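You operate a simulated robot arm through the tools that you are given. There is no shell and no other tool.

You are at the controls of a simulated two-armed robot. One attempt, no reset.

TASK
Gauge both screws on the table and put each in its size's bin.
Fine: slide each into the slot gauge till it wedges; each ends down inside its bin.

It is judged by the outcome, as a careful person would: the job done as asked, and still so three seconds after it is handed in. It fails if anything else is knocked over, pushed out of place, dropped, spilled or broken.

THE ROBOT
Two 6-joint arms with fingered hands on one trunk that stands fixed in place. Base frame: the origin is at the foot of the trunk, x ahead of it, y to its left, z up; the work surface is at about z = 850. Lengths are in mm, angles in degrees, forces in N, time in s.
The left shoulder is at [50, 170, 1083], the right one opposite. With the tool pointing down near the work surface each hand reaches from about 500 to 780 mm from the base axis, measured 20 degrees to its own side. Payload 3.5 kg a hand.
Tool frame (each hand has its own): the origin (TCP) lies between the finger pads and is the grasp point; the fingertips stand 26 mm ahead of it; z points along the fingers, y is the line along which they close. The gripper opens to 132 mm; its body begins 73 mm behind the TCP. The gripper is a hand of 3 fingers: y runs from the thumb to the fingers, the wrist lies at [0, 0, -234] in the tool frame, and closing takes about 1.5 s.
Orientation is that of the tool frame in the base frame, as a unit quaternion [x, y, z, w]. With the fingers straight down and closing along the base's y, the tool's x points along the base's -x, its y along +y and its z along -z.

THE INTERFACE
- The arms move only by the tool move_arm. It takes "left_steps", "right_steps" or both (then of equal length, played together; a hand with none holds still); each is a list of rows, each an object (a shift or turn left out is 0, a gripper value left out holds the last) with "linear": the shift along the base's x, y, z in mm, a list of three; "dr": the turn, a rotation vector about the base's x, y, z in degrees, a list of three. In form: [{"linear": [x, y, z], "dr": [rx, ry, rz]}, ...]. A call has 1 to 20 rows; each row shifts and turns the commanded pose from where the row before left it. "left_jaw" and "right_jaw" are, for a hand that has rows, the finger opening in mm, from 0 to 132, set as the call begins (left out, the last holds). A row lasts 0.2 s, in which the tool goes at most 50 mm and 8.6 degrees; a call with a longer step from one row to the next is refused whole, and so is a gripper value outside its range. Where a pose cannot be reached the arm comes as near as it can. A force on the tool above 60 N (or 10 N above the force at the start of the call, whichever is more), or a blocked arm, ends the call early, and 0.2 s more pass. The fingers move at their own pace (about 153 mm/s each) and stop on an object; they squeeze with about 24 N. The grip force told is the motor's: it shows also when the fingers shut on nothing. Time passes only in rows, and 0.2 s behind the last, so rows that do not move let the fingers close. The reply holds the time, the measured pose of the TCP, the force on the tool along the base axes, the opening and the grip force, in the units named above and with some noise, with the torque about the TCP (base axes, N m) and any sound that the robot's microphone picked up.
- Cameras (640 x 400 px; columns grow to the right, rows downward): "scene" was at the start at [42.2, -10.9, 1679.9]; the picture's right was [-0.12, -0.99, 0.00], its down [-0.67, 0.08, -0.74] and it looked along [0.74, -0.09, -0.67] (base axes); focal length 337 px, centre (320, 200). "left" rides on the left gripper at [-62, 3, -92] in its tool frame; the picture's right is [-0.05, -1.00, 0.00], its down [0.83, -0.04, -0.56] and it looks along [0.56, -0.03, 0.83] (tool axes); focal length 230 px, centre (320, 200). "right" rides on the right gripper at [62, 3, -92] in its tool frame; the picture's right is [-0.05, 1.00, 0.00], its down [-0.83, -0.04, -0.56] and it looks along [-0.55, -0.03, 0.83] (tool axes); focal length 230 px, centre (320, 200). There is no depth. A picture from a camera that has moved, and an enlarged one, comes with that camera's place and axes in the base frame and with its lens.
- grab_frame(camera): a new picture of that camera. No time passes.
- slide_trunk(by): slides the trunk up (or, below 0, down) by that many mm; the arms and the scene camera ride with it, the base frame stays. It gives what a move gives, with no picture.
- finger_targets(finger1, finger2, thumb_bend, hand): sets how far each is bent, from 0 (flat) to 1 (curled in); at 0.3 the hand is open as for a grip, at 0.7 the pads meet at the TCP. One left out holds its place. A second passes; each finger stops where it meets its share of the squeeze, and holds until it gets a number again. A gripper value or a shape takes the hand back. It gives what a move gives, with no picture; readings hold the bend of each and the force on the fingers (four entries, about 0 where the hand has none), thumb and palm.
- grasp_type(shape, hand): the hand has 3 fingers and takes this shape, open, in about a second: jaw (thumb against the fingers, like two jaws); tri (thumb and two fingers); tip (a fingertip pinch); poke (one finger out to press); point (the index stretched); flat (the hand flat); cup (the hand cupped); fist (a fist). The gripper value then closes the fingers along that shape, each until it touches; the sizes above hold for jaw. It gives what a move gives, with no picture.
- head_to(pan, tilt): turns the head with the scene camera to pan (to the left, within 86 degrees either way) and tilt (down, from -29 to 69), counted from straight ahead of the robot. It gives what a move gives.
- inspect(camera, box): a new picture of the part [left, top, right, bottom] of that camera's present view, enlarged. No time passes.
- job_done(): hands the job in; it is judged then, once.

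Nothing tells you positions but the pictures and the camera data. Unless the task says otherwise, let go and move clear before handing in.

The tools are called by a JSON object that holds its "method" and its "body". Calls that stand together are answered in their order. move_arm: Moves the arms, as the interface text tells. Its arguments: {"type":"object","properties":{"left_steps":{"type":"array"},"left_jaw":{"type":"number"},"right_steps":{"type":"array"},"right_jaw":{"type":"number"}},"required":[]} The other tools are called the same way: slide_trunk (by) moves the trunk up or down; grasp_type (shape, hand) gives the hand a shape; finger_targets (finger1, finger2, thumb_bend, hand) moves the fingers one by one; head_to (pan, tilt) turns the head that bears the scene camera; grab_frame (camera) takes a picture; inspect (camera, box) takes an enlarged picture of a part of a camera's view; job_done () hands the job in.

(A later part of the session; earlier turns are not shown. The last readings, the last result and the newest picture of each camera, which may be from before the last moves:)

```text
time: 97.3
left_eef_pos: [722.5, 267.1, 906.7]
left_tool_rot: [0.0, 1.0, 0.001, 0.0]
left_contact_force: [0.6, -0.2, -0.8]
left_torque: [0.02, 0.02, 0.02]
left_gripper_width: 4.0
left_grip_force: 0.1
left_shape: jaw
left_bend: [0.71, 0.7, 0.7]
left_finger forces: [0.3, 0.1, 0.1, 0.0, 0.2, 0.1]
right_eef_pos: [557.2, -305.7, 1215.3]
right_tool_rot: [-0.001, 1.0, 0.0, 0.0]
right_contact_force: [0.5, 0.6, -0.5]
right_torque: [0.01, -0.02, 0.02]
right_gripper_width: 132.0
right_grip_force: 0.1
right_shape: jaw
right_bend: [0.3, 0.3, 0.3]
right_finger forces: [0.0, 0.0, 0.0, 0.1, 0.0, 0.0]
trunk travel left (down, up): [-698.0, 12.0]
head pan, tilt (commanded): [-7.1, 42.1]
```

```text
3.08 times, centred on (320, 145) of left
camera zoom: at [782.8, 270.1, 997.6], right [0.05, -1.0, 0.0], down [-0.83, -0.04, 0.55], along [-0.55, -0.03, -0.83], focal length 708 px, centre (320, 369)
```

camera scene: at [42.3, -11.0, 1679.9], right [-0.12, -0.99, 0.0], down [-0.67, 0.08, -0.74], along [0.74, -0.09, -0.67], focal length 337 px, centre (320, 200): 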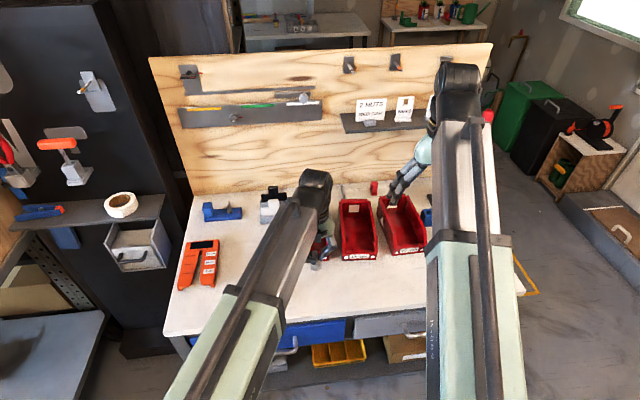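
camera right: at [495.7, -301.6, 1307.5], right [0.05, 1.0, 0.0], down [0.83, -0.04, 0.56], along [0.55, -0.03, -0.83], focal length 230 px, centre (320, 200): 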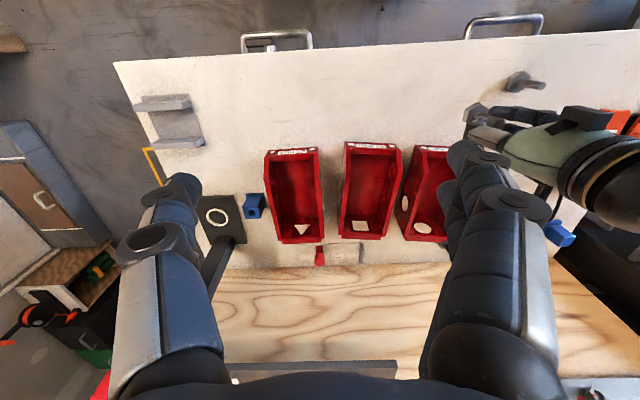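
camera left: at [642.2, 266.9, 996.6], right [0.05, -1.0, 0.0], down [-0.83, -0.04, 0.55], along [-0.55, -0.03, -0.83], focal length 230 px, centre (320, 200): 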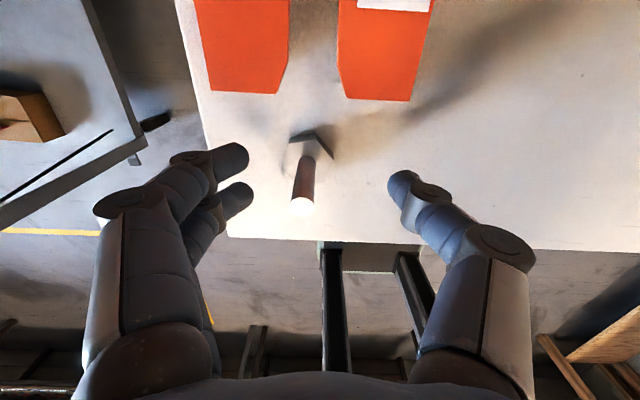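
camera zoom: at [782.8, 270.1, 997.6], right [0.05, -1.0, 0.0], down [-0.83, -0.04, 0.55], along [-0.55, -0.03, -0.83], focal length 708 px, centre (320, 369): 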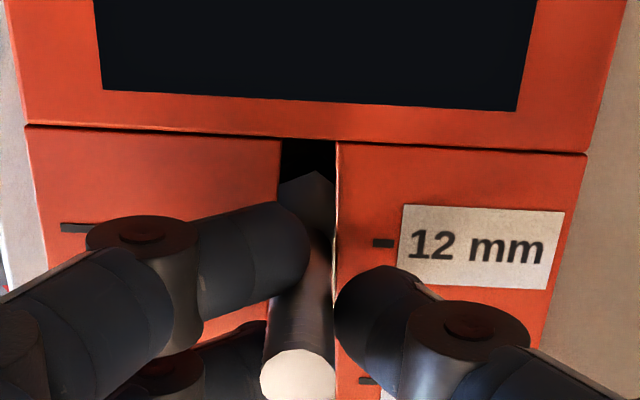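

The display blanks once the screw leaves its mark. A was pushed to its own wedge point the same way, with a clear force stop at the 16 mm line. I'll keep backing B out of the slot.

{"method": "move_arm", "body": {"left_steps": [{"linear": [-4, 0, 0]}, {"linear": [-5, 0, 0]}, {"linear": [-5, 0, 0]}, {"linear": [-5, 0, 0]}, {"linear": [-5, 0, 0]}, {"linear": [-5, 0, 0]}, {"linear": [-5, 0, 0]}, {"linear": [-5, 0, 0]}, {"linear": [-5, 0, 0]}, {"linear": [-5, 0, 0]}, {"linear": [-5, 0, 0]}, {"linear": [-5, 0, 0]}, {"linear": [-5, 0, 0]}, {"linear": [-5, 0, 0]}, {"linear": [0, 0, 0]}]}}

{"method": "inspect", "body": {"camera": "scene", "box": [180, 245, 230, 295]}}

{"method": "inspect", "body": {"camera": "left", "box": [250, 60, 390, 220]}}

```text
time: 100.5
left_eef_pos: [652.7, 266.8, 906.1]
left_tool_rot: [0.0, 1.0, 0.001, 0.0]
left_contact_force: [0.5, 0.3, 0.0]
left_torque: [0.02, 0.02, 0.02]
left_gripper_width: 4.2
left_grip_force: 0.2
left_shape: jaw
left_bend: [0.71, 0.7, 0.7]
left_finger forces: [0.2, 0.1, 0.0, 0.0, 0.2, 0.0]
right_eef_pos: [558.5, -305.4, 1214.9]
right_tool_rot: [0.0, 1.0, -0.001, 0.0]
right_contact_force: [1.7, -0.4, -0.4]
right_torque: [0.03, 0.0, 0.01]
right_gripper_width: 131.9
right_grip_force: 0.1
right_shape: jaw
right_bend: [0.3, 0.3, 0.3]
right_finger forces: [0.0, 0.1, 0.0, 0.1, 0.0, 0.1]
trunk travel left (down, up): [-698.0, 12.0]
head pan, tilt (commanded): [-7.1, 42.1]
```

```text
8.00 times, centred on (205, 270) of scene
camera zoom: at [42.2, -10.9, 1679.9], right [-0.12, -0.99, 0.0], down [-0.67, 0.08, -0.74], along [0.74, -0.09, -0.67], focal length 2693 px, centre (1240, -360)
```

zoom: 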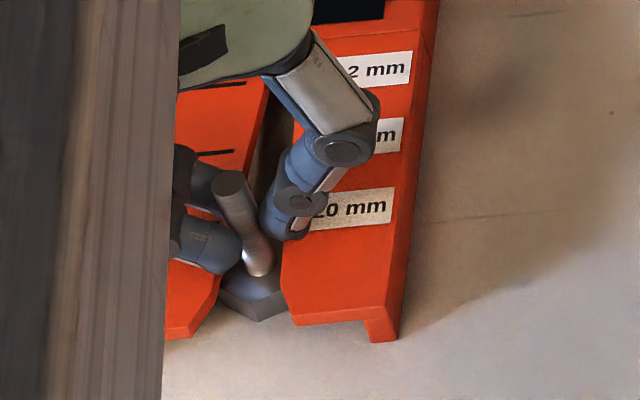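

```text
2.50 times, centred on (320, 140) of left
camera zoom: at [714.4, 269.5, 997.4], right [0.05, -1.0, 0.0], down [-0.83, -0.04, 0.55], along [-0.55, -0.03, -0.83], focal length 575 px, centre (320, 350)
```

zoom: 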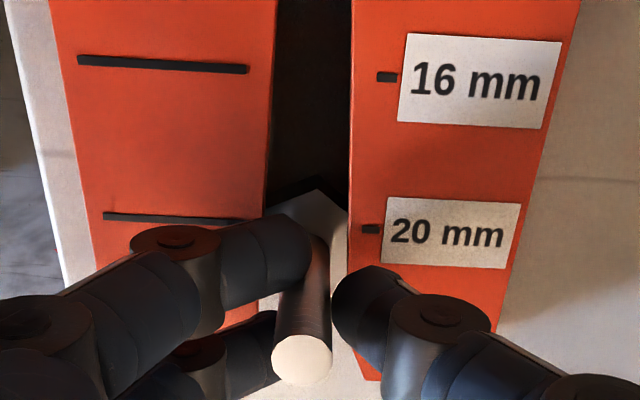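

{"method": "move_arm", "body": {"left_steps": [{"linear": [-5, 0, 0]}, {"linear": [-5, 0, 0]}, {"linear": [-5, 0, 0]}, {"linear": [-5, 0, 0]}, {"linear": [-5, 0, 0]}, {"linear": [-5, 0, 0]}, {"linear": [-5, 0, 0]}, {"linear": [-5, 0, 0]}, {"linear": [-5, 0, 0]}, {"linear": [-5, 0, 0]}, {"linear": [-5, 0, 0]}, {"linear": [-5, 0, 0]}, {"linear": [-5, 0, 0]}, {"linear": [-5, 0, 0]}, {"linear": [0, 0, 0]}]}}

{"method": "inspect", "body": {"camera": "scene", "box": [170, 235, 240, 310]}}

{"method": "inspect", "body": {"camera": "left", "box": [250, 60, 390, 220]}}

```text
time: 103.7
left_eef_pos: [584.1, 266.9, 905.1]
left_tool_rot: [0.0, 1.0, 0.001, 0.001]
left_contact_force: [0.0, -0.4, 0.0]
left_torque: [0.04, -0.01, 0.04]
left_gripper_width: 4.0
left_grip_force: 0.1
left_shape: jaw
left_bend: [0.71, 0.7, 0.7]
left_finger forces: [0.2, 0.0, 0.0, 0.0, 0.2, 0.0]
right_eef_pos: [557.0, -304.4, 1215.0]
right_tool_rot: [0.0, 1.0, -0.001, 0.0]
right_contact_force: [-0.2, -0.2, -1.1]
right_torque: [-0.03, -0.03, -0.01]
right_gripper_width: 131.8
right_grip_force: 0.1
right_shape: jaw
right_bend: [0.3, 0.3, 0.3]
right_finger forces: [0.0, 0.0, 0.1, 0.0, 0.1, 0.0]
trunk travel left (down, up): [-698.0, 12.0]
head pan, tilt (commanded): [-7.1, 42.1]
```

```text
5.33 times, centred on (205, 272) of scene
camera zoom: at [42.2, -10.9, 1679.9], right [-0.12, -0.99, 0.0], down [-0.67, 0.08, -0.74], along [0.74, -0.09, -0.67], focal length 1795 px, centre (933, -187)
```

zoom: 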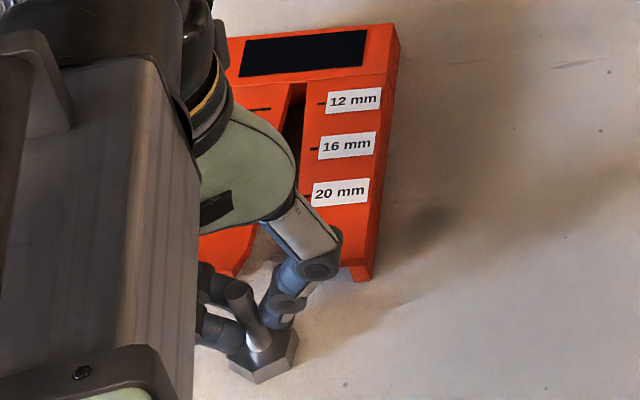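

```text
2.50 times, centred on (320, 140) of left
camera zoom: at [644.6, 270.2, 997.0], right [0.05, -1.0, 0.0], down [-0.83, -0.04, 0.55], along [-0.55, -0.03, -0.83], focal length 575 px, centre (320, 350)
```

zoom: 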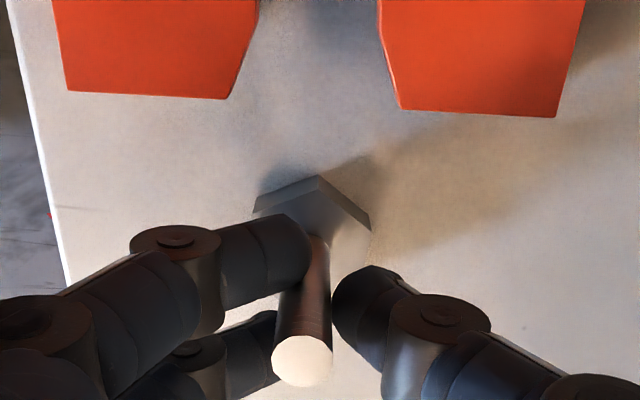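

B is out and standing at about (583,270). Next I'll regrip it by the head. While the view is clear I also want to measure the bins properly.

{"method": "move_arm", "body": {"left_steps": [{"linear": [0, 0, 0]}, {"linear": [0, 0, 0]}, {"linear": [0, 0, 0]}, {"linear": [0, 0, 0]}], "left_jaw": 75}}

{"method": "inspect", "body": {"camera": "scene", "box": [280, 185, 400, 275]}}

{"method": "inspect", "body": {"camera": "right", "box": [320, 120, 470, 260]}}

{"method": "inspect", "body": {"camera": "scene", "box": [180, 265, 230, 310]}}

```text
time: 104.7
left_eef_pos: [583.0, 266.9, 905.4]
left_tool_rot: [0.0, 1.0, 0.001, 0.0]
left_contact_force: [-0.1, -0.3, -1.2]
left_torque: [0.01, 0.02, 0.02]
left_gripper_width: 74.4
left_grip_force: 0.0
left_shape: jaw
left_bend: [0.72, 0.72, 0.7]
left_finger forces: [0.0, 0.0, 0.0, 0.0, 0.0, 0.1]
right_eef_pos: [557.9, -304.7, 1215.8]
right_tool_rot: [0.0, 1.0, 0.0, -0.001]
right_contact_force: [0.2, -0.6, 0.6]
right_torque: [0.0, -0.02, -0.02]
right_gripper_width: 131.7
right_grip_force: 0.0
right_shape: jaw
right_bend: [0.3, 0.3, 0.3]
right_finger forces: [0.0, 0.0, 0.0, 0.0, 0.1, 0.0]
trunk travel left (down, up): [-698.0, 12.0]
head pan, tilt (commanded): [-7.1, 42.1]
```

```text
4.44 times, centred on (340, 230) of scene
camera zoom: at [42.2, -10.9, 1679.9], right [-0.12, -0.99, 0.0], down [-0.67, 0.08, -0.74], along [0.74, -0.09, -0.67], focal length 1496 px, centre (231, 67)
```

zoom: 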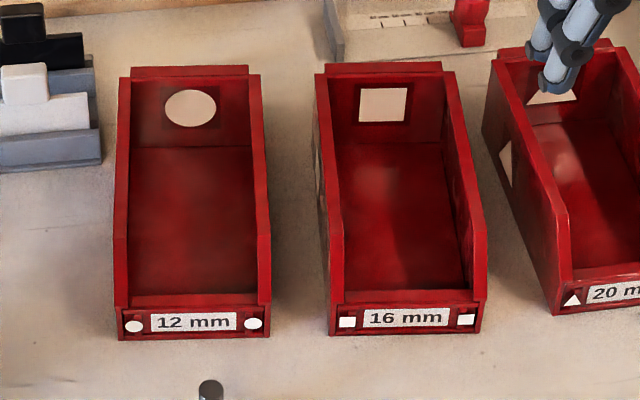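

```text
2.86 times, centred on (395, 190) of right
camera zoom: at [495.6, -301.6, 1307.6], right [0.05, 1.0, 0.0], down [0.83, -0.04, 0.56], along [0.55, -0.03, -0.83], focal length 657 px, centre (106, 229)
```

zoom: 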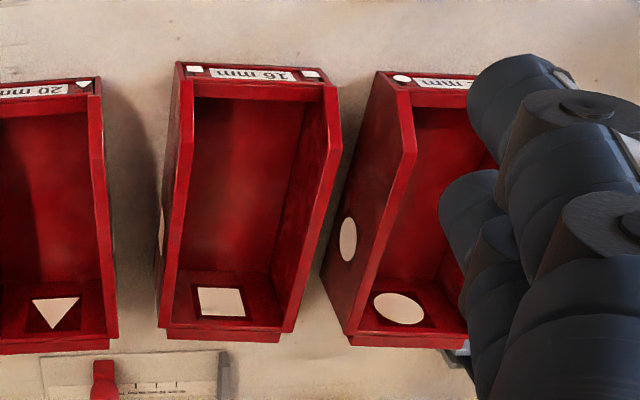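

```text
8.89 times, centred on (205, 288) of scene
camera zoom: at [42.2, -10.9, 1679.9], right [-0.12, -0.99, 0.0], down [-0.67, 0.08, -0.74], along [0.74, -0.09, -0.67], focal length 2992 px, centre (1342, -578)
```

zoom: 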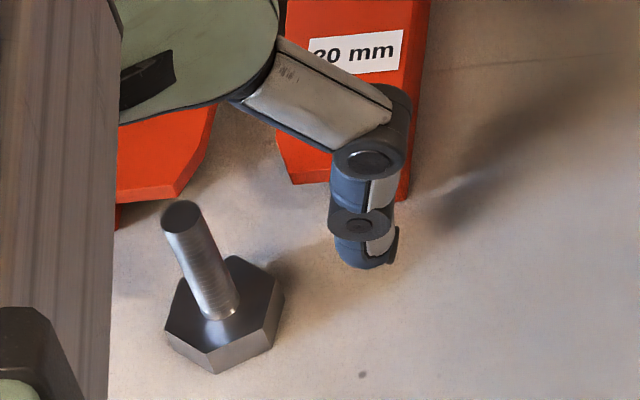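

Bin geometry: the 12 mm bin is about 103 mm wide, its front wall about 33 mm high at x≈681, and its back top near z≈924; the 16 mm bin front is at about (667,-212). The hand must close along the bins' length, so I'll turn the right hand -90° about vertical for picking up A.

{"method": "move_arm", "body": {"right_steps": [{"dr": [0, 0, -8.2]}, {"dr": [0, 0, -8.2]}, {"dr": [0, 0, -8.2]}, {"dr": [0, 0, -8.2]}, {"dr": [0, 0, -8.2]}, {"dr": [0, 0, -8.2]}, {"dr": [0, 0, -8.2]}, {"dr": [0, 0, -8.2]}, {"dr": [0, 0, -8.2]}, {"dr": [0, 0, -8.2]}, {"dr": [0, 0, -8]}, {"dr": [0, 0, 0]}], "right_jaw": 60}}

{"method": "grab_frame", "body": {"camera": "right"}}

{"method": "grab_frame", "body": {"camera": "scene"}}

```text
time: 107.3
left_eef_pos: [583.0, 266.2, 905.8]
left_tool_rot: [-0.001, 1.0, 0.001, 0.001]
left_contact_force: [0.5, 0.0, 0.6]
left_torque: [0.0, 0.0, 0.0]
left_gripper_width: 73.9
left_grip_force: 0.1
left_shape: jaw
left_bend: [0.72, 0.72, 0.7]
left_finger forces: [0.1, 0.1, 0.1, 0.0, 0.0, 0.0]
right_eef_pos: [555.9, -305.1, 1214.0]
right_tool_rot: [0.708, 0.707, -0.001, -0.001]
right_contact_force: [-0.4, 1.3, 0.0]
right_torque: [-0.02, -0.02, -0.01]
right_gripper_width: 60.6
right_grip_force: 0.0
right_shape: jaw
right_bend: [0.73, 0.73, 0.7]
right_finger forces: [0.0, 0.1, 0.1, 0.0, 0.0, 0.1]
trunk travel left (down, up): [-698.0, 12.0]
head pan, tilt (commanded): [-7.1, 42.1]
```

```text
taken
camera right: at [559.4, -243.2, 1306.3], right [1.0, -0.05, 0.0], down [-0.04, -0.83, 0.56], along [-0.03, -0.55, -0.83], focal length 230 px, centre (320, 200)
```

right: 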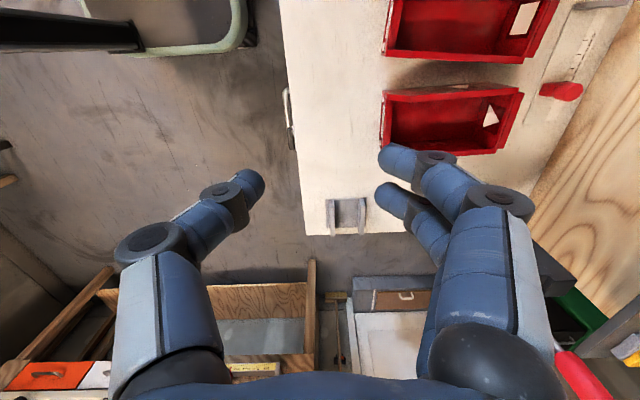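

```text
taken
camera scene: at [42.2, -10.9, 1679.9], right [-0.12, -0.99, 0.0], down [-0.67, 0.08, -0.74], along [0.74, -0.09, -0.67], focal length 337 px, centre (320, 200)
```

scene: 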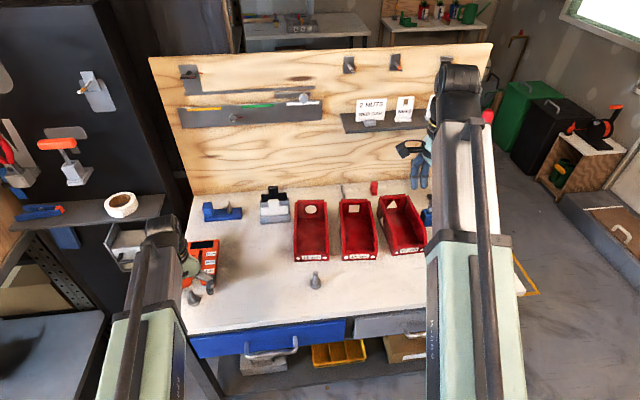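

{"method": "move_arm", "body": {"right_steps": [{"linear": [4.41, 29.8, -25.54]}, {"linear": [4.41, 29.8, -25.54]}, {"linear": [4.41, 29.8, -25.54]}, {"linear": [4.41, 29.8, -25.54]}, {"linear": [4.41, 29.8, -25.54]}, {"linear": [4.41, 29.8, -25.54]}, {"linear": [4.41, 29.8, -25.54]}, {"linear": [4.41, 29.8, -25.54]}, {"linear": [0, 0, 0]}, {"linear": [0, 0, 0]}]}}

{"method": "grab_frame", "body": {"camera": "right"}}

{"method": "inspect", "body": {"camera": "right", "box": [270, 80, 370, 150]}}

{"method": "inspect", "body": {"camera": "scene", "box": [260, 200, 380, 300]}}

```text
time: 109.5
left_eef_pos: [583.8, 266.9, 906.5]
left_tool_rot: [0.0, 1.0, 0.001, 0.002]
left_contact_force: [0.7, 0.4, 0.0]
left_torque: [-0.01, 0.01, -0.02]
left_gripper_width: 74.0
left_grip_force: 0.1
left_shape: jaw
left_bend: [0.72, 0.72, 0.7]
left_finger forces: [0.0, 0.1, 0.0, 0.0, 0.0, 0.0]
right_eef_pos: [592.8, -65.7, 1007.4]
right_tool_rot: [0.707, 0.708, 0.0, -0.001]
right_contact_force: [0.4, -0.6, 0.7]
right_torque: [-0.02, 0.01, -0.01]
right_gripper_width: 60.6
right_grip_force: 0.0
right_shape: jaw
right_bend: [0.73, 0.73, 0.7]
right_finger forces: [0.0, 0.0, 0.0, 0.1, 0.0, 0.1]
trunk travel left (down, up): [-698.0, 12.0]
head pan, tilt (commanded): [-7.1, 42.1]
```

```text
taken
camera right: at [596.0, -4.6, 1099.2], right [1.0, -0.05, 0.0], down [-0.04, -0.83, 0.56], along [-0.03, -0.55, -0.83], focal length 230 px, centre (320, 200)
```

right: 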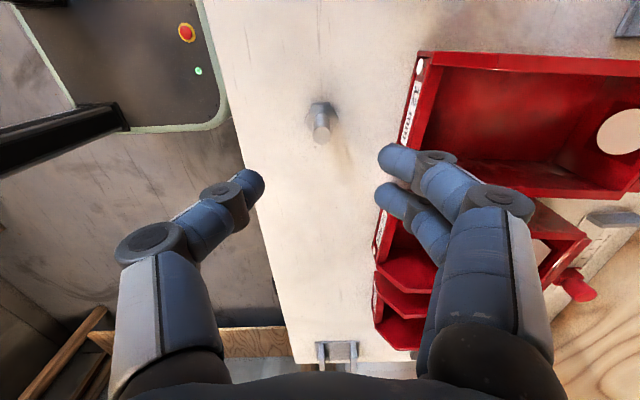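

```text
5.71 times, centred on (320, 115) of right
camera zoom: at [596.0, -4.6, 1099.2], right [1.0, -0.05, 0.0], down [-0.04, -0.83, 0.56], along [-0.03, -0.55, -0.83], focal length 1315 px, centre (320, 686)
```

zoom: 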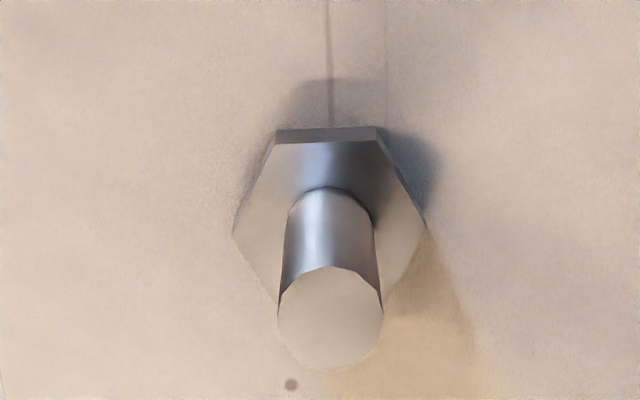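

```text
4.00 times, centred on (320, 250) of scene
camera zoom: at [42.3, -10.7, 1679.9], right [-0.12, -0.99, 0.0], down [-0.67, 0.08, -0.74], along [0.74, -0.09, -0.67], focal length 1346 px, centre (320, 0)
```

zoom: 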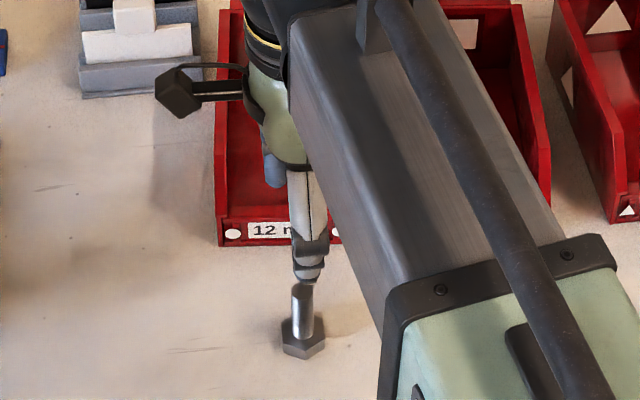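

{"method": "move_arm", "body": {"right_steps": [{"linear": [-0.9, -0.2, -25]}, {"linear": [-1, -0.2, -25]}, {"linear": [0, 0, -25]}, {"linear": [0, 0, -18]}, {"linear": [0, 0, -10]}, {"linear": [0, 0, 0]}, {"linear": [0, 0, 0]}]}}

{"method": "grab_frame", "body": {"camera": "right"}}

{"method": "inspect", "body": {"camera": "scene", "box": [290, 240, 350, 300]}}

```text
time: 111.1
left_eef_pos: [583.3, 266.4, 905.9]
left_tool_rot: [0.0, 1.0, 0.001, 0.001]
left_contact_force: [-0.1, 0.8, 0.1]
left_torque: [0.01, -0.02, -0.01]
left_gripper_width: 74.3
left_grip_force: 0.1
left_shape: jaw
left_bend: [0.72, 0.72, 0.7]
left_finger forces: [0.1, 0.1, 0.1, 0.1, 0.0, 0.0]
right_eef_pos: [587.5, -67.6, 904.8]
right_tool_rot: [0.708, 0.707, -0.001, 0.0]
right_contact_force: [1.3, -0.4, -0.6]
right_torque: [0.0, 0.01, 0.01]
right_gripper_width: 60.7
right_grip_force: 0.1
right_shape: jaw
right_bend: [0.73, 0.73, 0.7]
right_finger forces: [0.0, 0.0, 0.0, 0.0, 0.0, 0.0]
trunk travel left (down, up): [-698.0, 12.0]
head pan, tilt (commanded): [-7.1, 42.1]
```

```text
taken
camera right: at [592.3, -5.7, 997.7], right [1.0, -0.05, 0.0], down [-0.04, -0.83, 0.56], along [-0.03, -0.55, -0.83], focal length 230 px, centre (320, 200)
```

right: 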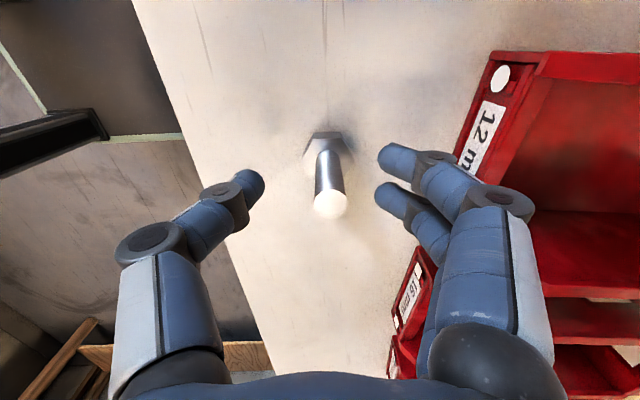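

```text
6.67 times, centred on (320, 270) of scene
camera zoom: at [42.2, -10.9, 1679.9], right [-0.12, -0.99, 0.0], down [-0.67, 0.08, -0.74], along [0.74, -0.09, -0.67], focal length 2244 px, centre (320, -267)
```

zoom: 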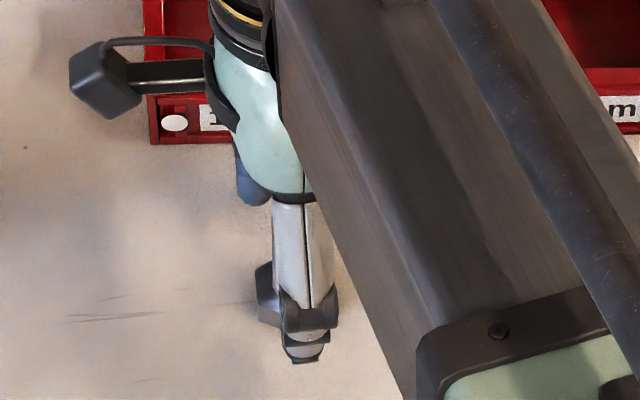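

{"method": "move_arm", "body": {"right_steps": [{"linear": [0.9, 0, -1.3]}, {"linear": [0.8, 0, -1.2]}, {"linear": [0, 0, 0]}]}}

{"method": "move_arm", "body": {"right_steps": [{"linear": [0, 0, 0]}, {"linear": [0, 0, 0]}, {"linear": [0, 0, 0]}, {"linear": [0, 0, 0]}, {"linear": [0, 0, 0]}, {"linear": [0, 0, 0]}], "right_jaw": 0}}

{"method": "inspect", "body": {"camera": "right", "box": [250, 100, 410, 230]}}

{"method": "inspect", "body": {"camera": "scene", "box": [290, 240, 350, 300]}}

```text
time: 111.9
left_eef_pos: [582.9, 267.1, 905.0]
left_tool_rot: [0.0, 1.0, 0.0, 0.001]
left_contact_force: [-0.1, 0.3, 0.1]
left_torque: [-0.04, 0.0, 0.01]
left_gripper_width: 74.1
left_grip_force: 0.1
left_shape: jaw
left_bend: [0.72, 0.72, 0.7]
left_finger forces: [0.0, 0.0, 0.1, 0.1, 0.0, 0.0]
right_eef_pos: [592.2, -66.7, 904.9]
right_tool_rot: [0.707, 0.707, -0.001, -0.001]
right_contact_force: [0.7, 0.2, 1.2]
right_torque: [0.0, 0.02, 0.04]
right_gripper_width: 60.7
right_grip_force: 0.0
right_shape: jaw
right_bend: [0.73, 0.73, 0.7]
right_finger forces: [0.0, 0.0, 0.1, 0.0, 0.0, 0.0]
trunk travel left (down, up): [-698.0, 12.0]
head pan, tilt (commanded): [-7.1, 42.1]
```

```text
time: 113.3
left_eef_pos: [583.0, 266.0, 905.4]
left_tool_rot: [0.0, 1.0, 0.001, 0.001]
left_contact_force: [-0.5, 0.5, 0.1]
left_torque: [-0.03, 0.01, 0.0]
left_gripper_width: 74.4
left_grip_force: 0.0
left_shape: jaw
left_bend: [0.72, 0.72, 0.7]
left_finger forces: [0.1, 0.1, 0.0, 0.1, 0.0, 0.1]
right_eef_pos: [591.2, -67.3, 903.5]
right_tool_rot: [0.708, 0.707, 0.0, 0.0]
right_contact_force: [-0.2, 0.5, -0.6]
right_torque: [-0.01, -0.02, 0.02]
right_gripper_width: 3.5
right_grip_force: 23.9
right_shape: jaw
right_bend: [0.71, 0.71, 0.7]
right_finger forces: [11.0, 10.7, 0.0, 0.0, 21.1, 0.0]
trunk travel left (down, up): [-698.0, 12.0]
head pan, tilt (commanded): [-7.1, 42.1]
```

```text
3.08 times, centred on (330, 165) of right
camera zoom: at [594.4, -5.4, 996.1], right [1.0, -0.05, 0.0], down [-0.04, -0.83, 0.56], along [-0.03, -0.55, -0.83], focal length 708 px, centre (289, 308)
```

zoom: 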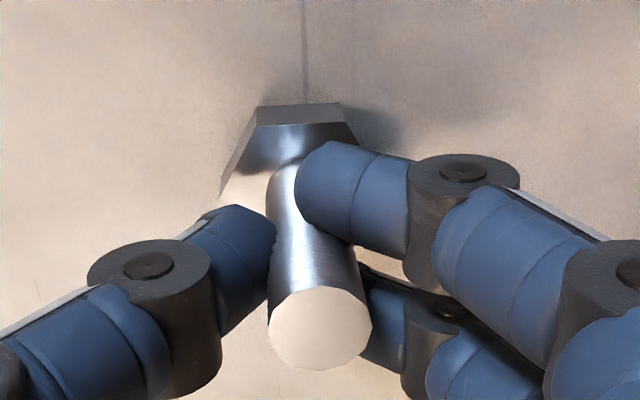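

```text
6.67 times, centred on (320, 270) of scene
camera zoom: at [42.3, -10.9, 1679.9], right [-0.12, -0.99, 0.0], down [-0.67, 0.08, -0.74], along [0.74, -0.09, -0.67], focal length 2244 px, centre (320, -267)
```

zoom: 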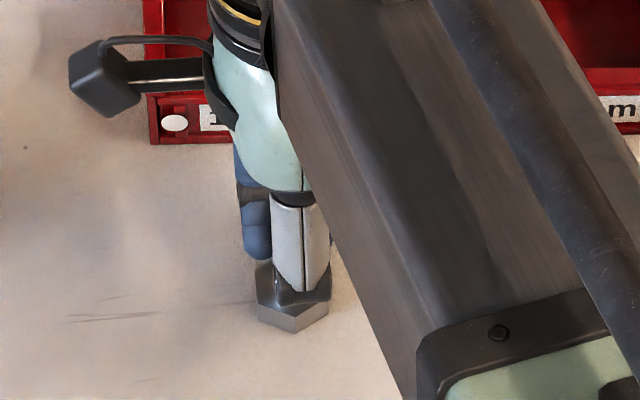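

A is firmly gripped by the right hand. I'll lift it well above the bin walls and carry it over the 16 mm bin.

{"method": "move_arm", "body": {"right_steps": [{"linear": [0, 0, 8]}, {"linear": [0, 0, 25]}, {"linear": [0, 0, 32]}, {"linear": [0, 0, 32]}, {"linear": [10, -12, 0]}, {"linear": [20, -22, 0]}, {"linear": [22, -25, 0]}, {"linear": [22, -25, 0]}, {"linear": [22, -25, 0]}, {"linear": [20, -22, 0]}, {"linear": [12, -13, 0]}, {"linear": [6, -6.7, 0]}, {"linear": [0, 0, 0]}, {"linear": [0, 0, 0]}]}}

{"method": "grab_frame", "body": {"camera": "right"}}

{"method": "inspect", "body": {"camera": "scene", "box": [280, 180, 440, 280]}}

```text
time: 116.3
left_eef_pos: [584.2, 267.2, 905.4]
left_tool_rot: [0.001, 1.0, 0.0, 0.001]
left_contact_force: [0.2, 0.9, 0.3]
left_torque: [-0.01, 0.03, -0.01]
left_gripper_width: 74.5
left_grip_force: 0.2
left_shape: jaw
left_bend: [0.72, 0.72, 0.7]
left_finger forces: [0.1, 0.0, 0.0, 0.0, 0.0, 0.1]
right_eef_pos: [723.4, -216.6, 999.5]
right_tool_rot: [0.707, 0.707, 0.0, -0.001]
right_contact_force: [0.1, 0.0, -1.4]
right_torque: [0.01, 0.0, -0.01]
right_gripper_width: 3.3
right_grip_force: 23.6
right_shape: jaw
right_bend: [0.71, 0.71, 0.7]
right_finger forces: [11.2, 10.9, 0.1, 0.0, 21.2, 0.0]
trunk travel left (down, up): [-698.0, 12.0]
head pan, tilt (commanded): [-7.1, 42.1]
```

```text
taken
camera right: at [727.6, -155.6, 1093.1], right [1.0, -0.05, 0.0], down [-0.04, -0.83, 0.56], along [-0.03, -0.55, -0.83], focal length 230 px, centre (320, 200)
```

right: 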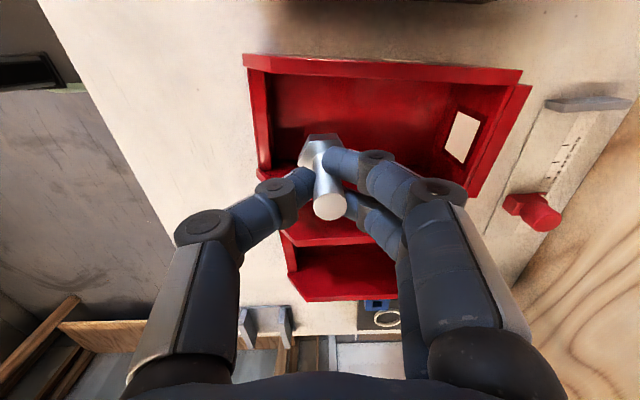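

```text
4.00 times, centred on (360, 230) of scene
camera zoom: at [42.3, -10.9, 1679.9], right [-0.12, -0.99, 0.0], down [-0.67, 0.08, -0.74], along [0.74, -0.09, -0.67], focal length 1346 px, centre (160, 80)
```

zoom: 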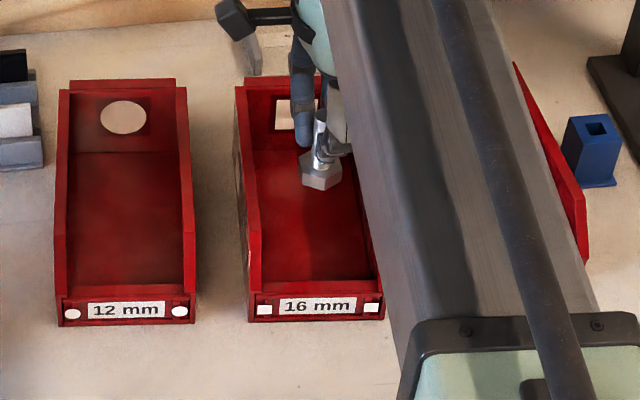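

The screw hangs over the middle of the 16 mm bin, about 60 mm behind its front wall. I'll lower it toward the floor.

{"method": "move_arm", "body": {"right_steps": [{"linear": [0, 0, -20]}, {"linear": [0, 0, -25]}, {"linear": [0, 0, -20]}, {"linear": [0, 0, -12]}, {"linear": [0, 0, -6]}, {"linear": [0, 0, 0]}, {"linear": [0, 0, 0]}]}}

{"method": "grab_frame", "body": {"camera": "right"}}

{"method": "inspect", "body": {"camera": "scene", "box": [320, 190, 400, 270]}}

```text
time: 117.9
left_eef_pos: [583.4, 266.8, 906.7]
left_tool_rot: [0.001, 1.0, 0.001, 0.001]
left_contact_force: [0.5, 0.2, 0.2]
left_torque: [-0.04, -0.02, 0.03]
left_gripper_width: 74.3
left_grip_force: 0.0
left_shape: jaw
left_bend: [0.72, 0.72, 0.7]
left_finger forces: [0.0, 0.1, 0.0, 0.1, 0.1, 0.1]
right_eef_pos: [725.0, -217.9, 919.0]
right_tool_rot: [0.707, 0.707, 0.0, -0.001]
right_contact_force: [0.0, 0.1, -1.8]
right_torque: [0.01, 0.01, -0.02]
right_gripper_width: 3.2
right_grip_force: 24.2
right_shape: jaw
right_bend: [0.71, 0.71, 0.7]
right_finger forces: [11.2, 11.0, 0.0, 0.1, 21.0, 0.0]
trunk travel left (down, up): [-698.0, 12.0]
head pan, tilt (commanded): [-7.1, 42.1]
```

```text
taken
camera right: at [727.9, -156.5, 1011.2], right [1.0, -0.05, 0.0], down [-0.04, -0.83, 0.56], along [-0.03, -0.55, -0.83], focal length 230 px, centre (320, 200)
```

right: 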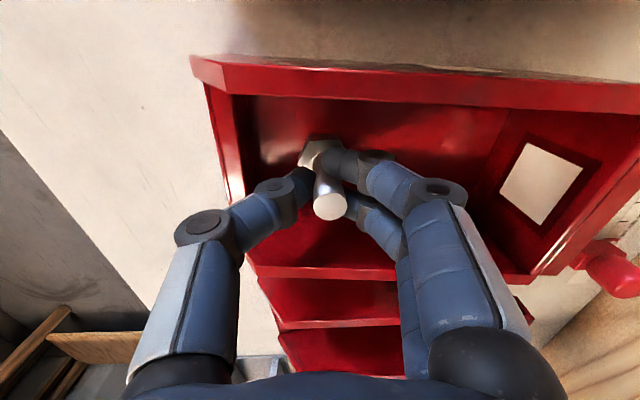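

```text
5.00 times, centred on (360, 230) of scene
camera zoom: at [42.3, -10.9, 1679.9], right [-0.12, -0.99, 0.0], down [-0.67, 0.08, -0.74], along [0.74, -0.09, -0.67], focal length 1683 px, centre (120, 50)
```

zoom: 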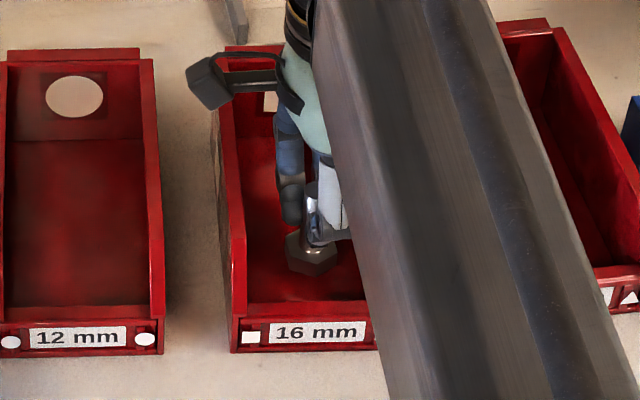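

{"method": "move_arm", "body": {"right_steps": [{"linear": [0, 0, -3]}, {"linear": [0, 0, -2]}, {"linear": [0, 0, -2]}, {"linear": [0, 0, 0]}]}}

{"method": "move_arm", "body": {"right_steps": [{"linear": [0, 0, -1]}, {"linear": [0, 0, -1]}, {"linear": [0, 0, 0]}]}}

{"method": "move_arm", "body": {"right_steps": [{"linear": [0, 0, -1]}, {"linear": [0, 0, 0]}]}}

{"method": "move_arm", "body": {"right_steps": [{"linear": [0, 0, -1]}, {"linear": [0, 0, 0]}]}}

```text
time: 118.9
left_eef_pos: [582.7, 267.1, 904.5]
left_tool_rot: [0.0, 1.0, 0.0, 0.001]
left_contact_force: [0.3, -0.3, 0.8]
left_torque: [0.0, 0.01, -0.03]
left_gripper_width: 74.2
left_grip_force: 0.1
left_shape: jaw
left_bend: [0.72, 0.72, 0.7]
left_finger forces: [0.1, 0.1, 0.0, 0.1, 0.1, 0.0]
right_eef_pos: [723.8, -217.5, 910.7]
right_tool_rot: [0.707, 0.707, -0.001, 0.0]
right_contact_force: [0.2, 0.1, -1.6]
right_torque: [0.04, -0.03, -0.02]
right_gripper_width: 3.3
right_grip_force: 24.4
right_shape: jaw
right_bend: [0.71, 0.71, 0.7]
right_finger forces: [11.3, 11.1, 0.0, 0.0, 21.0, 0.0]
trunk travel left (down, up): [-698.0, 12.0]
head pan, tilt (commanded): [-7.1, 42.1]
```

```text
time: 119.7
left_eef_pos: [582.9, 266.0, 905.0]
left_tool_rot: [0.0, 1.0, 0.001, 0.001]
left_contact_force: [-0.1, 0.7, 0.1]
left_torque: [0.02, -0.01, -0.03]
left_gripper_width: 74.2
left_grip_force: 0.2
left_shape: jaw
left_bend: [0.72, 0.72, 0.7]
left_finger forces: [0.0, 0.0, 0.0, 0.0, 0.0, 0.0]
right_eef_pos: [724.8, -217.4, 908.8]
right_tool_rot: [0.707, 0.707, -0.001, 0.0]
right_contact_force: [1.1, 0.4, -1.2]
right_torque: [-0.01, -0.02, 0.02]
right_gripper_width: 3.4
right_grip_force: 23.6
right_shape: jaw
right_bend: [0.71, 0.71, 0.7]
right_finger forces: [11.3, 11.0, 0.1, 0.1, 20.9, 0.0]
trunk travel left (down, up): [-698.0, 12.0]
head pan, tilt (commanded): [-7.1, 42.1]
```

```text
time: 120.3
left_eef_pos: [584.3, 266.8, 905.7]
left_tool_rot: [0.0, 1.0, 0.0, 0.0]
left_contact_force: [0.1, -0.4, -0.6]
left_torque: [0.02, 0.0, 0.0]
left_gripper_width: 74.5
left_grip_force: 0.1
left_shape: jaw
left_bend: [0.72, 0.72, 0.7]
left_finger forces: [0.0, 0.0, 0.0, 0.0, 0.0, 0.0]
right_eef_pos: [725.0, -216.9, 909.0]
right_tool_rot: [0.707, 0.707, 0.0, 0.0]
right_contact_force: [-1.0, 0.4, -0.4]
right_torque: [0.04, -0.01, -0.01]
right_gripper_width: 3.2
right_grip_force: 23.7
right_shape: jaw
right_bend: [0.71, 0.71, 0.7]
right_finger forces: [11.3, 11.0, 0.0, 0.0, 21.2, 0.1]
trunk travel left (down, up): [-698.0, 12.0]
head pan, tilt (commanded): [-7.1, 42.1]
```

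```text
time: 120.9
left_eef_pos: [583.2, 266.4, 905.2]
left_tool_rot: [-0.001, 1.0, 0.001, 0.0]
left_contact_force: [-0.1, 0.1, -0.4]
left_torque: [0.01, 0.0, 0.0]
left_gripper_width: 74.5
left_grip_force: 0.1
left_shape: jaw
left_bend: [0.72, 0.72, 0.7]
left_finger forces: [0.0, 0.1, 0.0, 0.0, 0.1, 0.1]
right_eef_pos: [724.9, -217.4, 908.0]
right_tool_rot: [0.707, 0.707, -0.001, 0.0]
right_contact_force: [-0.5, 0.0, 0.0]
right_torque: [0.0, 0.0, 0.02]
right_gripper_width: 2.8
right_grip_force: 24.2
right_shape: jaw
right_bend: [0.71, 0.71, 0.7]
right_finger forces: [11.4, 11.1, 0.0, 0.0, 21.4, 0.0]
trunk travel left (down, up): [-698.0, 12.0]
head pan, tilt (commanded): [-7.1, 42.1]
```

{"method": "move_arm", "body": {"right_steps": [{"linear": [0, 0, -0.6]}, {"linear": [0, 0, 0]}]}}

{"method": "move_arm", "body": {"right_steps": [{"linear": [0, 0, -0.5]}, {"linear": [0, 0, 0]}]}}

{"method": "inspect", "body": {"camera": "scene", "box": [330, 215, 380, 260]}}

{"method": "grab_frame", "body": {"camera": "right"}}

```text
time: 121.5
left_eef_pos: [582.5, 267.0, 905.3]
left_tool_rot: [0.0, 1.0, 0.001, 0.0]
left_contact_force: [-0.2, 0.2, -0.5]
left_torque: [0.01, 0.0, 0.0]
left_gripper_width: 74.1
left_grip_force: 0.1
left_shape: jaw
left_bend: [0.72, 0.72, 0.7]
left_finger forces: [0.0, 0.1, 0.0, 0.0, 0.0, 0.0]
right_eef_pos: [723.9, -218.1, 907.4]
right_tool_rot: [0.707, 0.707, -0.001, -0.001]
right_contact_force: [-1.1, -0.7, 3.6]
right_torque: [0.01, -0.03, -0.02]
right_gripper_width: 3.0
right_grip_force: 23.7
right_shape: jaw
right_bend: [0.71, 0.71, 0.7]
right_finger forces: [11.3, 11.4, 0.0, 0.0, 22.6, 0.1]
trunk travel left (down, up): [-698.0, 12.0]
head pan, tilt (commanded): [-7.1, 42.1]
```

```text
time: 122.1
left_eef_pos: [582.3, 267.0, 904.5]
left_tool_rot: [0.0, 1.0, 0.002, 0.001]
left_contact_force: [0.3, 0.1, 0.5]
left_torque: [-0.02, 0.01, 0.0]
left_gripper_width: 74.2
left_grip_force: 0.1
left_shape: jaw
left_bend: [0.72, 0.72, 0.7]
left_finger forces: [0.0, 0.0, 0.0, 0.0, 0.0, 0.1]
right_eef_pos: [725.0, -217.3, 907.7]
right_tool_rot: [0.707, 0.707, 0.0, 0.001]
right_contact_force: [-1.6, -1.4, 7.7]
right_torque: [-0.04, -0.01, 0.0]
right_gripper_width: 3.2
right_grip_force: 23.9
right_shape: jaw
right_bend: [0.71, 0.71, 0.7]
right_finger forces: [11.1, 12.0, 0.0, 0.0, 24.3, 0.0]
trunk travel left (down, up): [-698.0, 12.0]
head pan, tilt (commanded): [-7.1, 42.1]
```

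```text
8.89 times, centred on (355, 238) of scene
camera zoom: at [41.2, -10.8, 1680.0], right [-0.12, -0.99, 0.0], down [-0.67, 0.08, -0.74], along [0.74, -0.09, -0.67], focal length 2992 px, centre (9, -133)
```

zoom: 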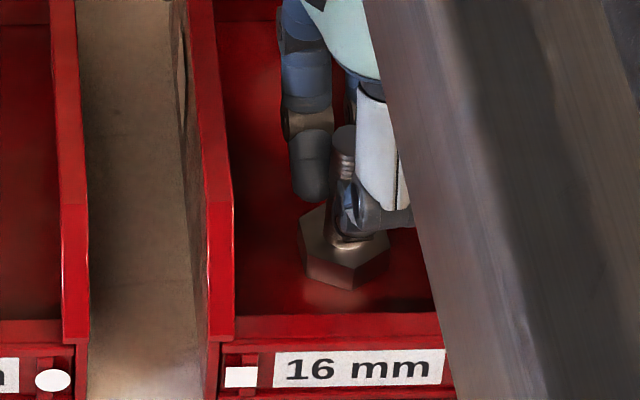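

```text
taken
camera right: at [727.5, -155.7, 999.6], right [1.0, -0.05, 0.0], down [-0.04, -0.83, 0.56], along [-0.03, -0.55, -0.83], focal length 230 px, centre (320, 200)
```

right: 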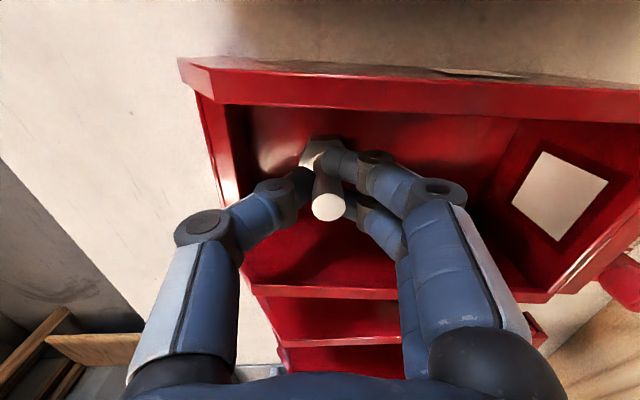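

A's head is on the floor of the 16 mm bin. I'll relieve the pressure by 0.7 mm, open only modestly to stay clear of the walls, and check.

{"method": "move_arm", "body": {"right_steps": [{"linear": [0, 0, 0.7]}, {"linear": [0, 0, 0]}]}}

{"method": "move_arm", "body": {"right_steps": [{"linear": [0, 0, 0]}, {"linear": [0, 0, 0]}, {"linear": [0, 0, 0]}, {"linear": [0, 0, 0]}], "right_jaw": 38}}

{"method": "grab_frame", "body": {"camera": "right"}}

{"method": "inspect", "body": {"camera": "scene", "box": [330, 215, 380, 260]}}

```text
time: 122.7
left_eef_pos: [582.6, 267.2, 904.7]
left_tool_rot: [0.0, 1.0, 0.001, 0.001]
left_contact_force: [0.4, -0.3, -0.6]
left_torque: [-0.01, 0.02, -0.03]
left_gripper_width: 74.4
left_grip_force: 0.1
left_shape: jaw
left_bend: [0.72, 0.72, 0.7]
left_finger forces: [0.0, 0.0, 0.0, 0.1, 0.1, 0.0]
right_eef_pos: [725.0, -217.8, 906.9]
right_tool_rot: [0.707, 0.707, 0.0, -0.001]
right_contact_force: [-1.7, -0.7, 5.4]
right_torque: [-0.04, -0.05, -0.02]
right_gripper_width: 3.4
right_grip_force: 24.1
right_shape: jaw
right_bend: [0.71, 0.71, 0.7]
right_finger forces: [11.3, 12.1, 0.0, 0.0, 23.7, 0.0]
trunk travel left (down, up): [-698.0, 12.0]
head pan, tilt (commanded): [-7.1, 42.1]
```

```text
time: 123.7
left_eef_pos: [582.7, 267.2, 905.7]
left_tool_rot: [0.0, 1.0, 0.001, 0.002]
left_contact_force: [-0.4, -0.3, 0.3]
left_torque: [0.01, 0.01, 0.0]
left_gripper_width: 74.4
left_grip_force: 0.0
left_shape: jaw
left_bend: [0.72, 0.72, 0.7]
left_finger forces: [0.0, 0.0, 0.0, 0.0, 0.0, 0.0]
right_eef_pos: [725.6, -215.6, 907.0]
right_tool_rot: [0.707, 0.707, 0.0, -0.001]
right_contact_force: [0.3, 0.4, 0.3]
right_torque: [0.02, -0.02, -0.03]
right_gripper_width: 37.4
right_grip_force: 0.0
right_shape: jaw
right_bend: [0.74, 0.74, 0.7]
right_finger forces: [0.0, 0.0, 0.0, 0.1, 0.1, 0.0]
trunk travel left (down, up): [-698.0, 12.0]
head pan, tilt (commanded): [-7.1, 42.1]
```

```text
taken
camera right: at [728.2, -155.5, 999.5], right [1.0, -0.05, 0.0], down [-0.04, -0.83, 0.56], along [-0.03, -0.55, -0.83], focal length 230 px, centre (320, 200)
```

right: 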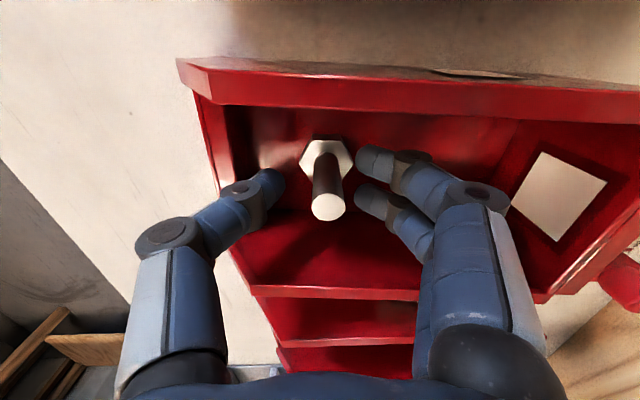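

```text
8.89 times, centred on (355, 238) of scene
camera zoom: at [42.2, -10.9, 1679.9], right [-0.12, -0.99, 0.0], down [-0.67, 0.08, -0.74], along [0.74, -0.09, -0.67], focal length 2992 px, centre (9, -133)
```

zoom: 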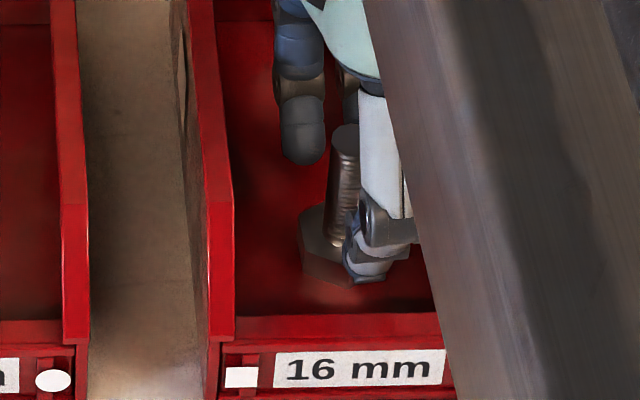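

A is released and standing in the 16 mm bin. I'll raise the right hand straight up and move it clear.

{"method": "move_arm", "body": {"right_steps": [{"linear": [0, 0, 10]}, {"linear": [0, 0, 20]}, {"linear": [0, 0, 35]}, {"linear": [0, 0, 40]}, {"linear": [0, 0, 40]}, {"linear": [0, 0, 0]}]}}

{"method": "grab_frame", "body": {"camera": "right"}}

{"method": "inspect", "body": {"camera": "scene", "box": [280, 180, 420, 280]}}

```text
time: 125.1
left_eef_pos: [584.5, 266.3, 904.8]
left_tool_rot: [0.0, 1.0, 0.001, 0.0]
left_contact_force: [0.5, 0.6, 0.3]
left_torque: [0.02, -0.01, 0.01]
left_gripper_width: 74.2
left_grip_force: 0.0
left_shape: jaw
left_bend: [0.72, 0.72, 0.7]
left_finger forces: [0.0, 0.1, 0.0, 0.0, 0.0, 0.0]
right_eef_pos: [725.6, -217.8, 1053.4]
right_tool_rot: [0.707, 0.707, 0.0, -0.001]
right_contact_force: [0.2, -0.3, 0.1]
right_torque: [-0.04, -0.01, -0.01]
right_gripper_width: 37.6
right_grip_force: 0.1
right_shape: jaw
right_bend: [0.74, 0.74, 0.7]
right_finger forces: [0.0, 0.0, 0.0, 0.0, 0.0, 0.1]
trunk travel left (down, up): [-698.0, 12.0]
head pan, tilt (commanded): [-7.1, 42.1]
```

```text
taken
camera right: at [727.6, -155.3, 1146.5], right [1.0, -0.05, 0.0], down [-0.04, -0.83, 0.56], along [-0.03, -0.55, -0.83], focal length 230 px, centre (320, 200)
```

right: 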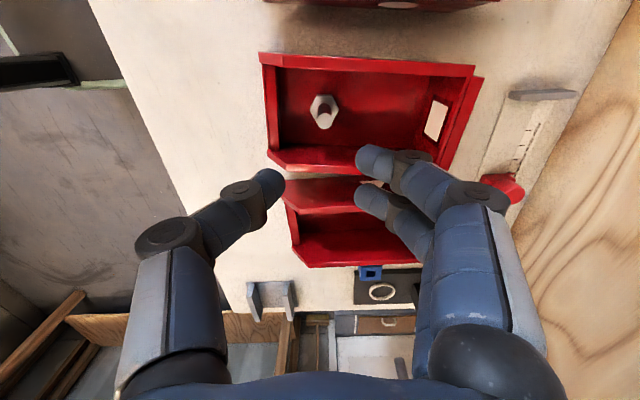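

```text
4.00 times, centred on (350, 230) of scene
camera zoom: at [42.4, -10.9, 1679.9], right [-0.12, -0.99, 0.0], down [-0.67, 0.08, -0.74], along [0.74, -0.09, -0.67], focal length 1346 px, centre (200, 80)
```

zoom: 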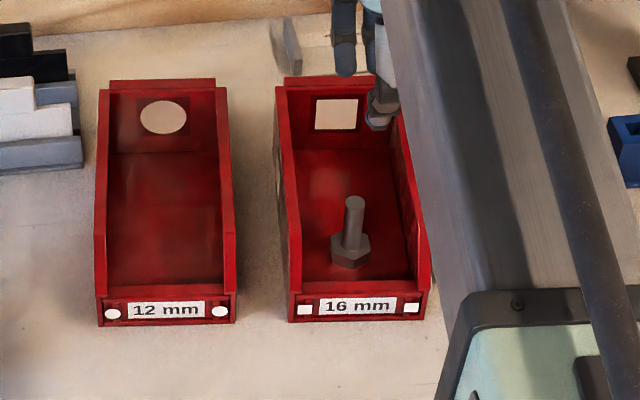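

A stands in the 16 mm bin. Next is B: I'll bring the right arm back out of the way and lower the left hand to take B by its head.

{"method": "move_arm", "body": {"right_steps": [{"linear": [-20, -10, 30]}, {"linear": [-30, -16, 30]}, {"linear": [-30, -16, 30]}, {"linear": [-30, -16, 30]}, {"linear": [-30, -16, 20]}, {"linear": [-28, -14, 15]}, {"linear": [0, 0, 0]}, {"linear": [0, 0, 0]}], "left_steps": [{"linear": [0, 0.5, -5]}, {"linear": [0, 0.4, -7]}, {"linear": [0, 0, -7]}, {"linear": [0, 0, -3]}, {"linear": [0, 0, -2]}, {"linear": [0, 0, -1]}, {"linear": [0, 0, 0]}, {"linear": [0, 0, 0]}]}}

{"method": "grab_frame", "body": {"camera": "left"}}

{"method": "inspect", "body": {"camera": "scene", "box": [170, 250, 240, 310]}}

```text
time: 126.9
left_eef_pos: [582.6, 266.5, 880.6]
left_tool_rot: [-0.001, 1.0, 0.001, 0.001]
left_contact_force: [0.3, 0.1, 0.7]
left_torque: [0.01, -0.02, 0.0]
left_gripper_width: 74.0
left_grip_force: 0.0
left_shape: jaw
left_bend: [0.72, 0.72, 0.7]
left_finger forces: [0.0, 0.0, 0.1, 0.1, 0.1, 0.0]
right_eef_pos: [559.4, -305.0, 1204.8]
right_tool_rot: [0.707, 0.707, 0.0, -0.001]
right_contact_force: [0.3, 0.9, 0.0]
right_torque: [0.0, 0.01, 0.0]
right_gripper_width: 37.7
right_grip_force: 0.1
right_shape: jaw
right_bend: [0.74, 0.74, 0.7]
right_finger forces: [0.0, 0.1, 0.0, 0.1, 0.1, 0.0]
trunk travel left (down, up): [-698.0, 12.0]
head pan, tilt (commanded): [-7.1, 42.1]
```

```text
taken
camera left: at [644.6, 270.4, 972.3], right [0.05, -1.0, 0.0], down [-0.83, -0.04, 0.55], along [-0.55, -0.03, -0.83], focal length 230 px, centre (320, 200)
```

left: 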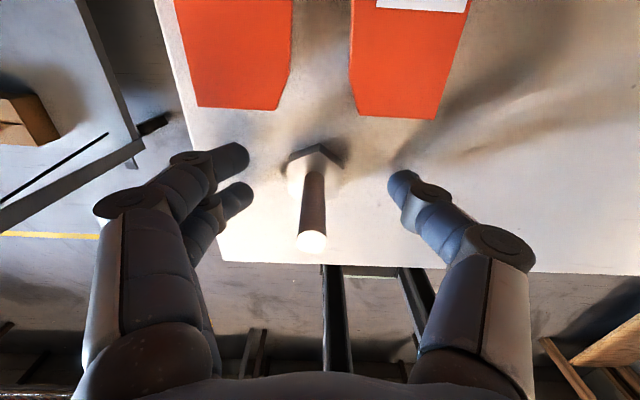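

```text
6.67 times, centred on (205, 280) of scene
camera zoom: at [42.0, -11.0, 1679.9], right [-0.12, -0.99, 0.0], down [-0.67, 0.08, -0.74], along [0.74, -0.09, -0.67], focal length 2244 px, centre (1087, -333)
```

zoom: 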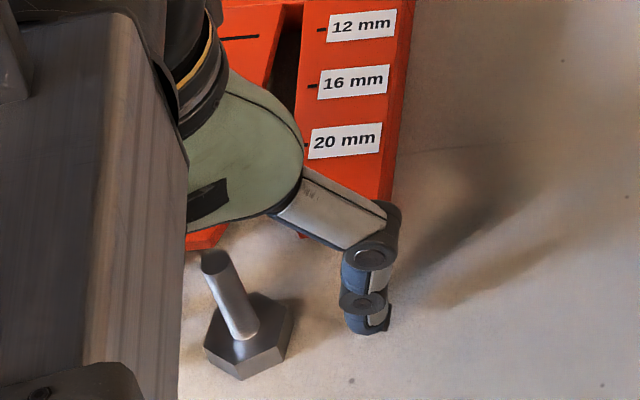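

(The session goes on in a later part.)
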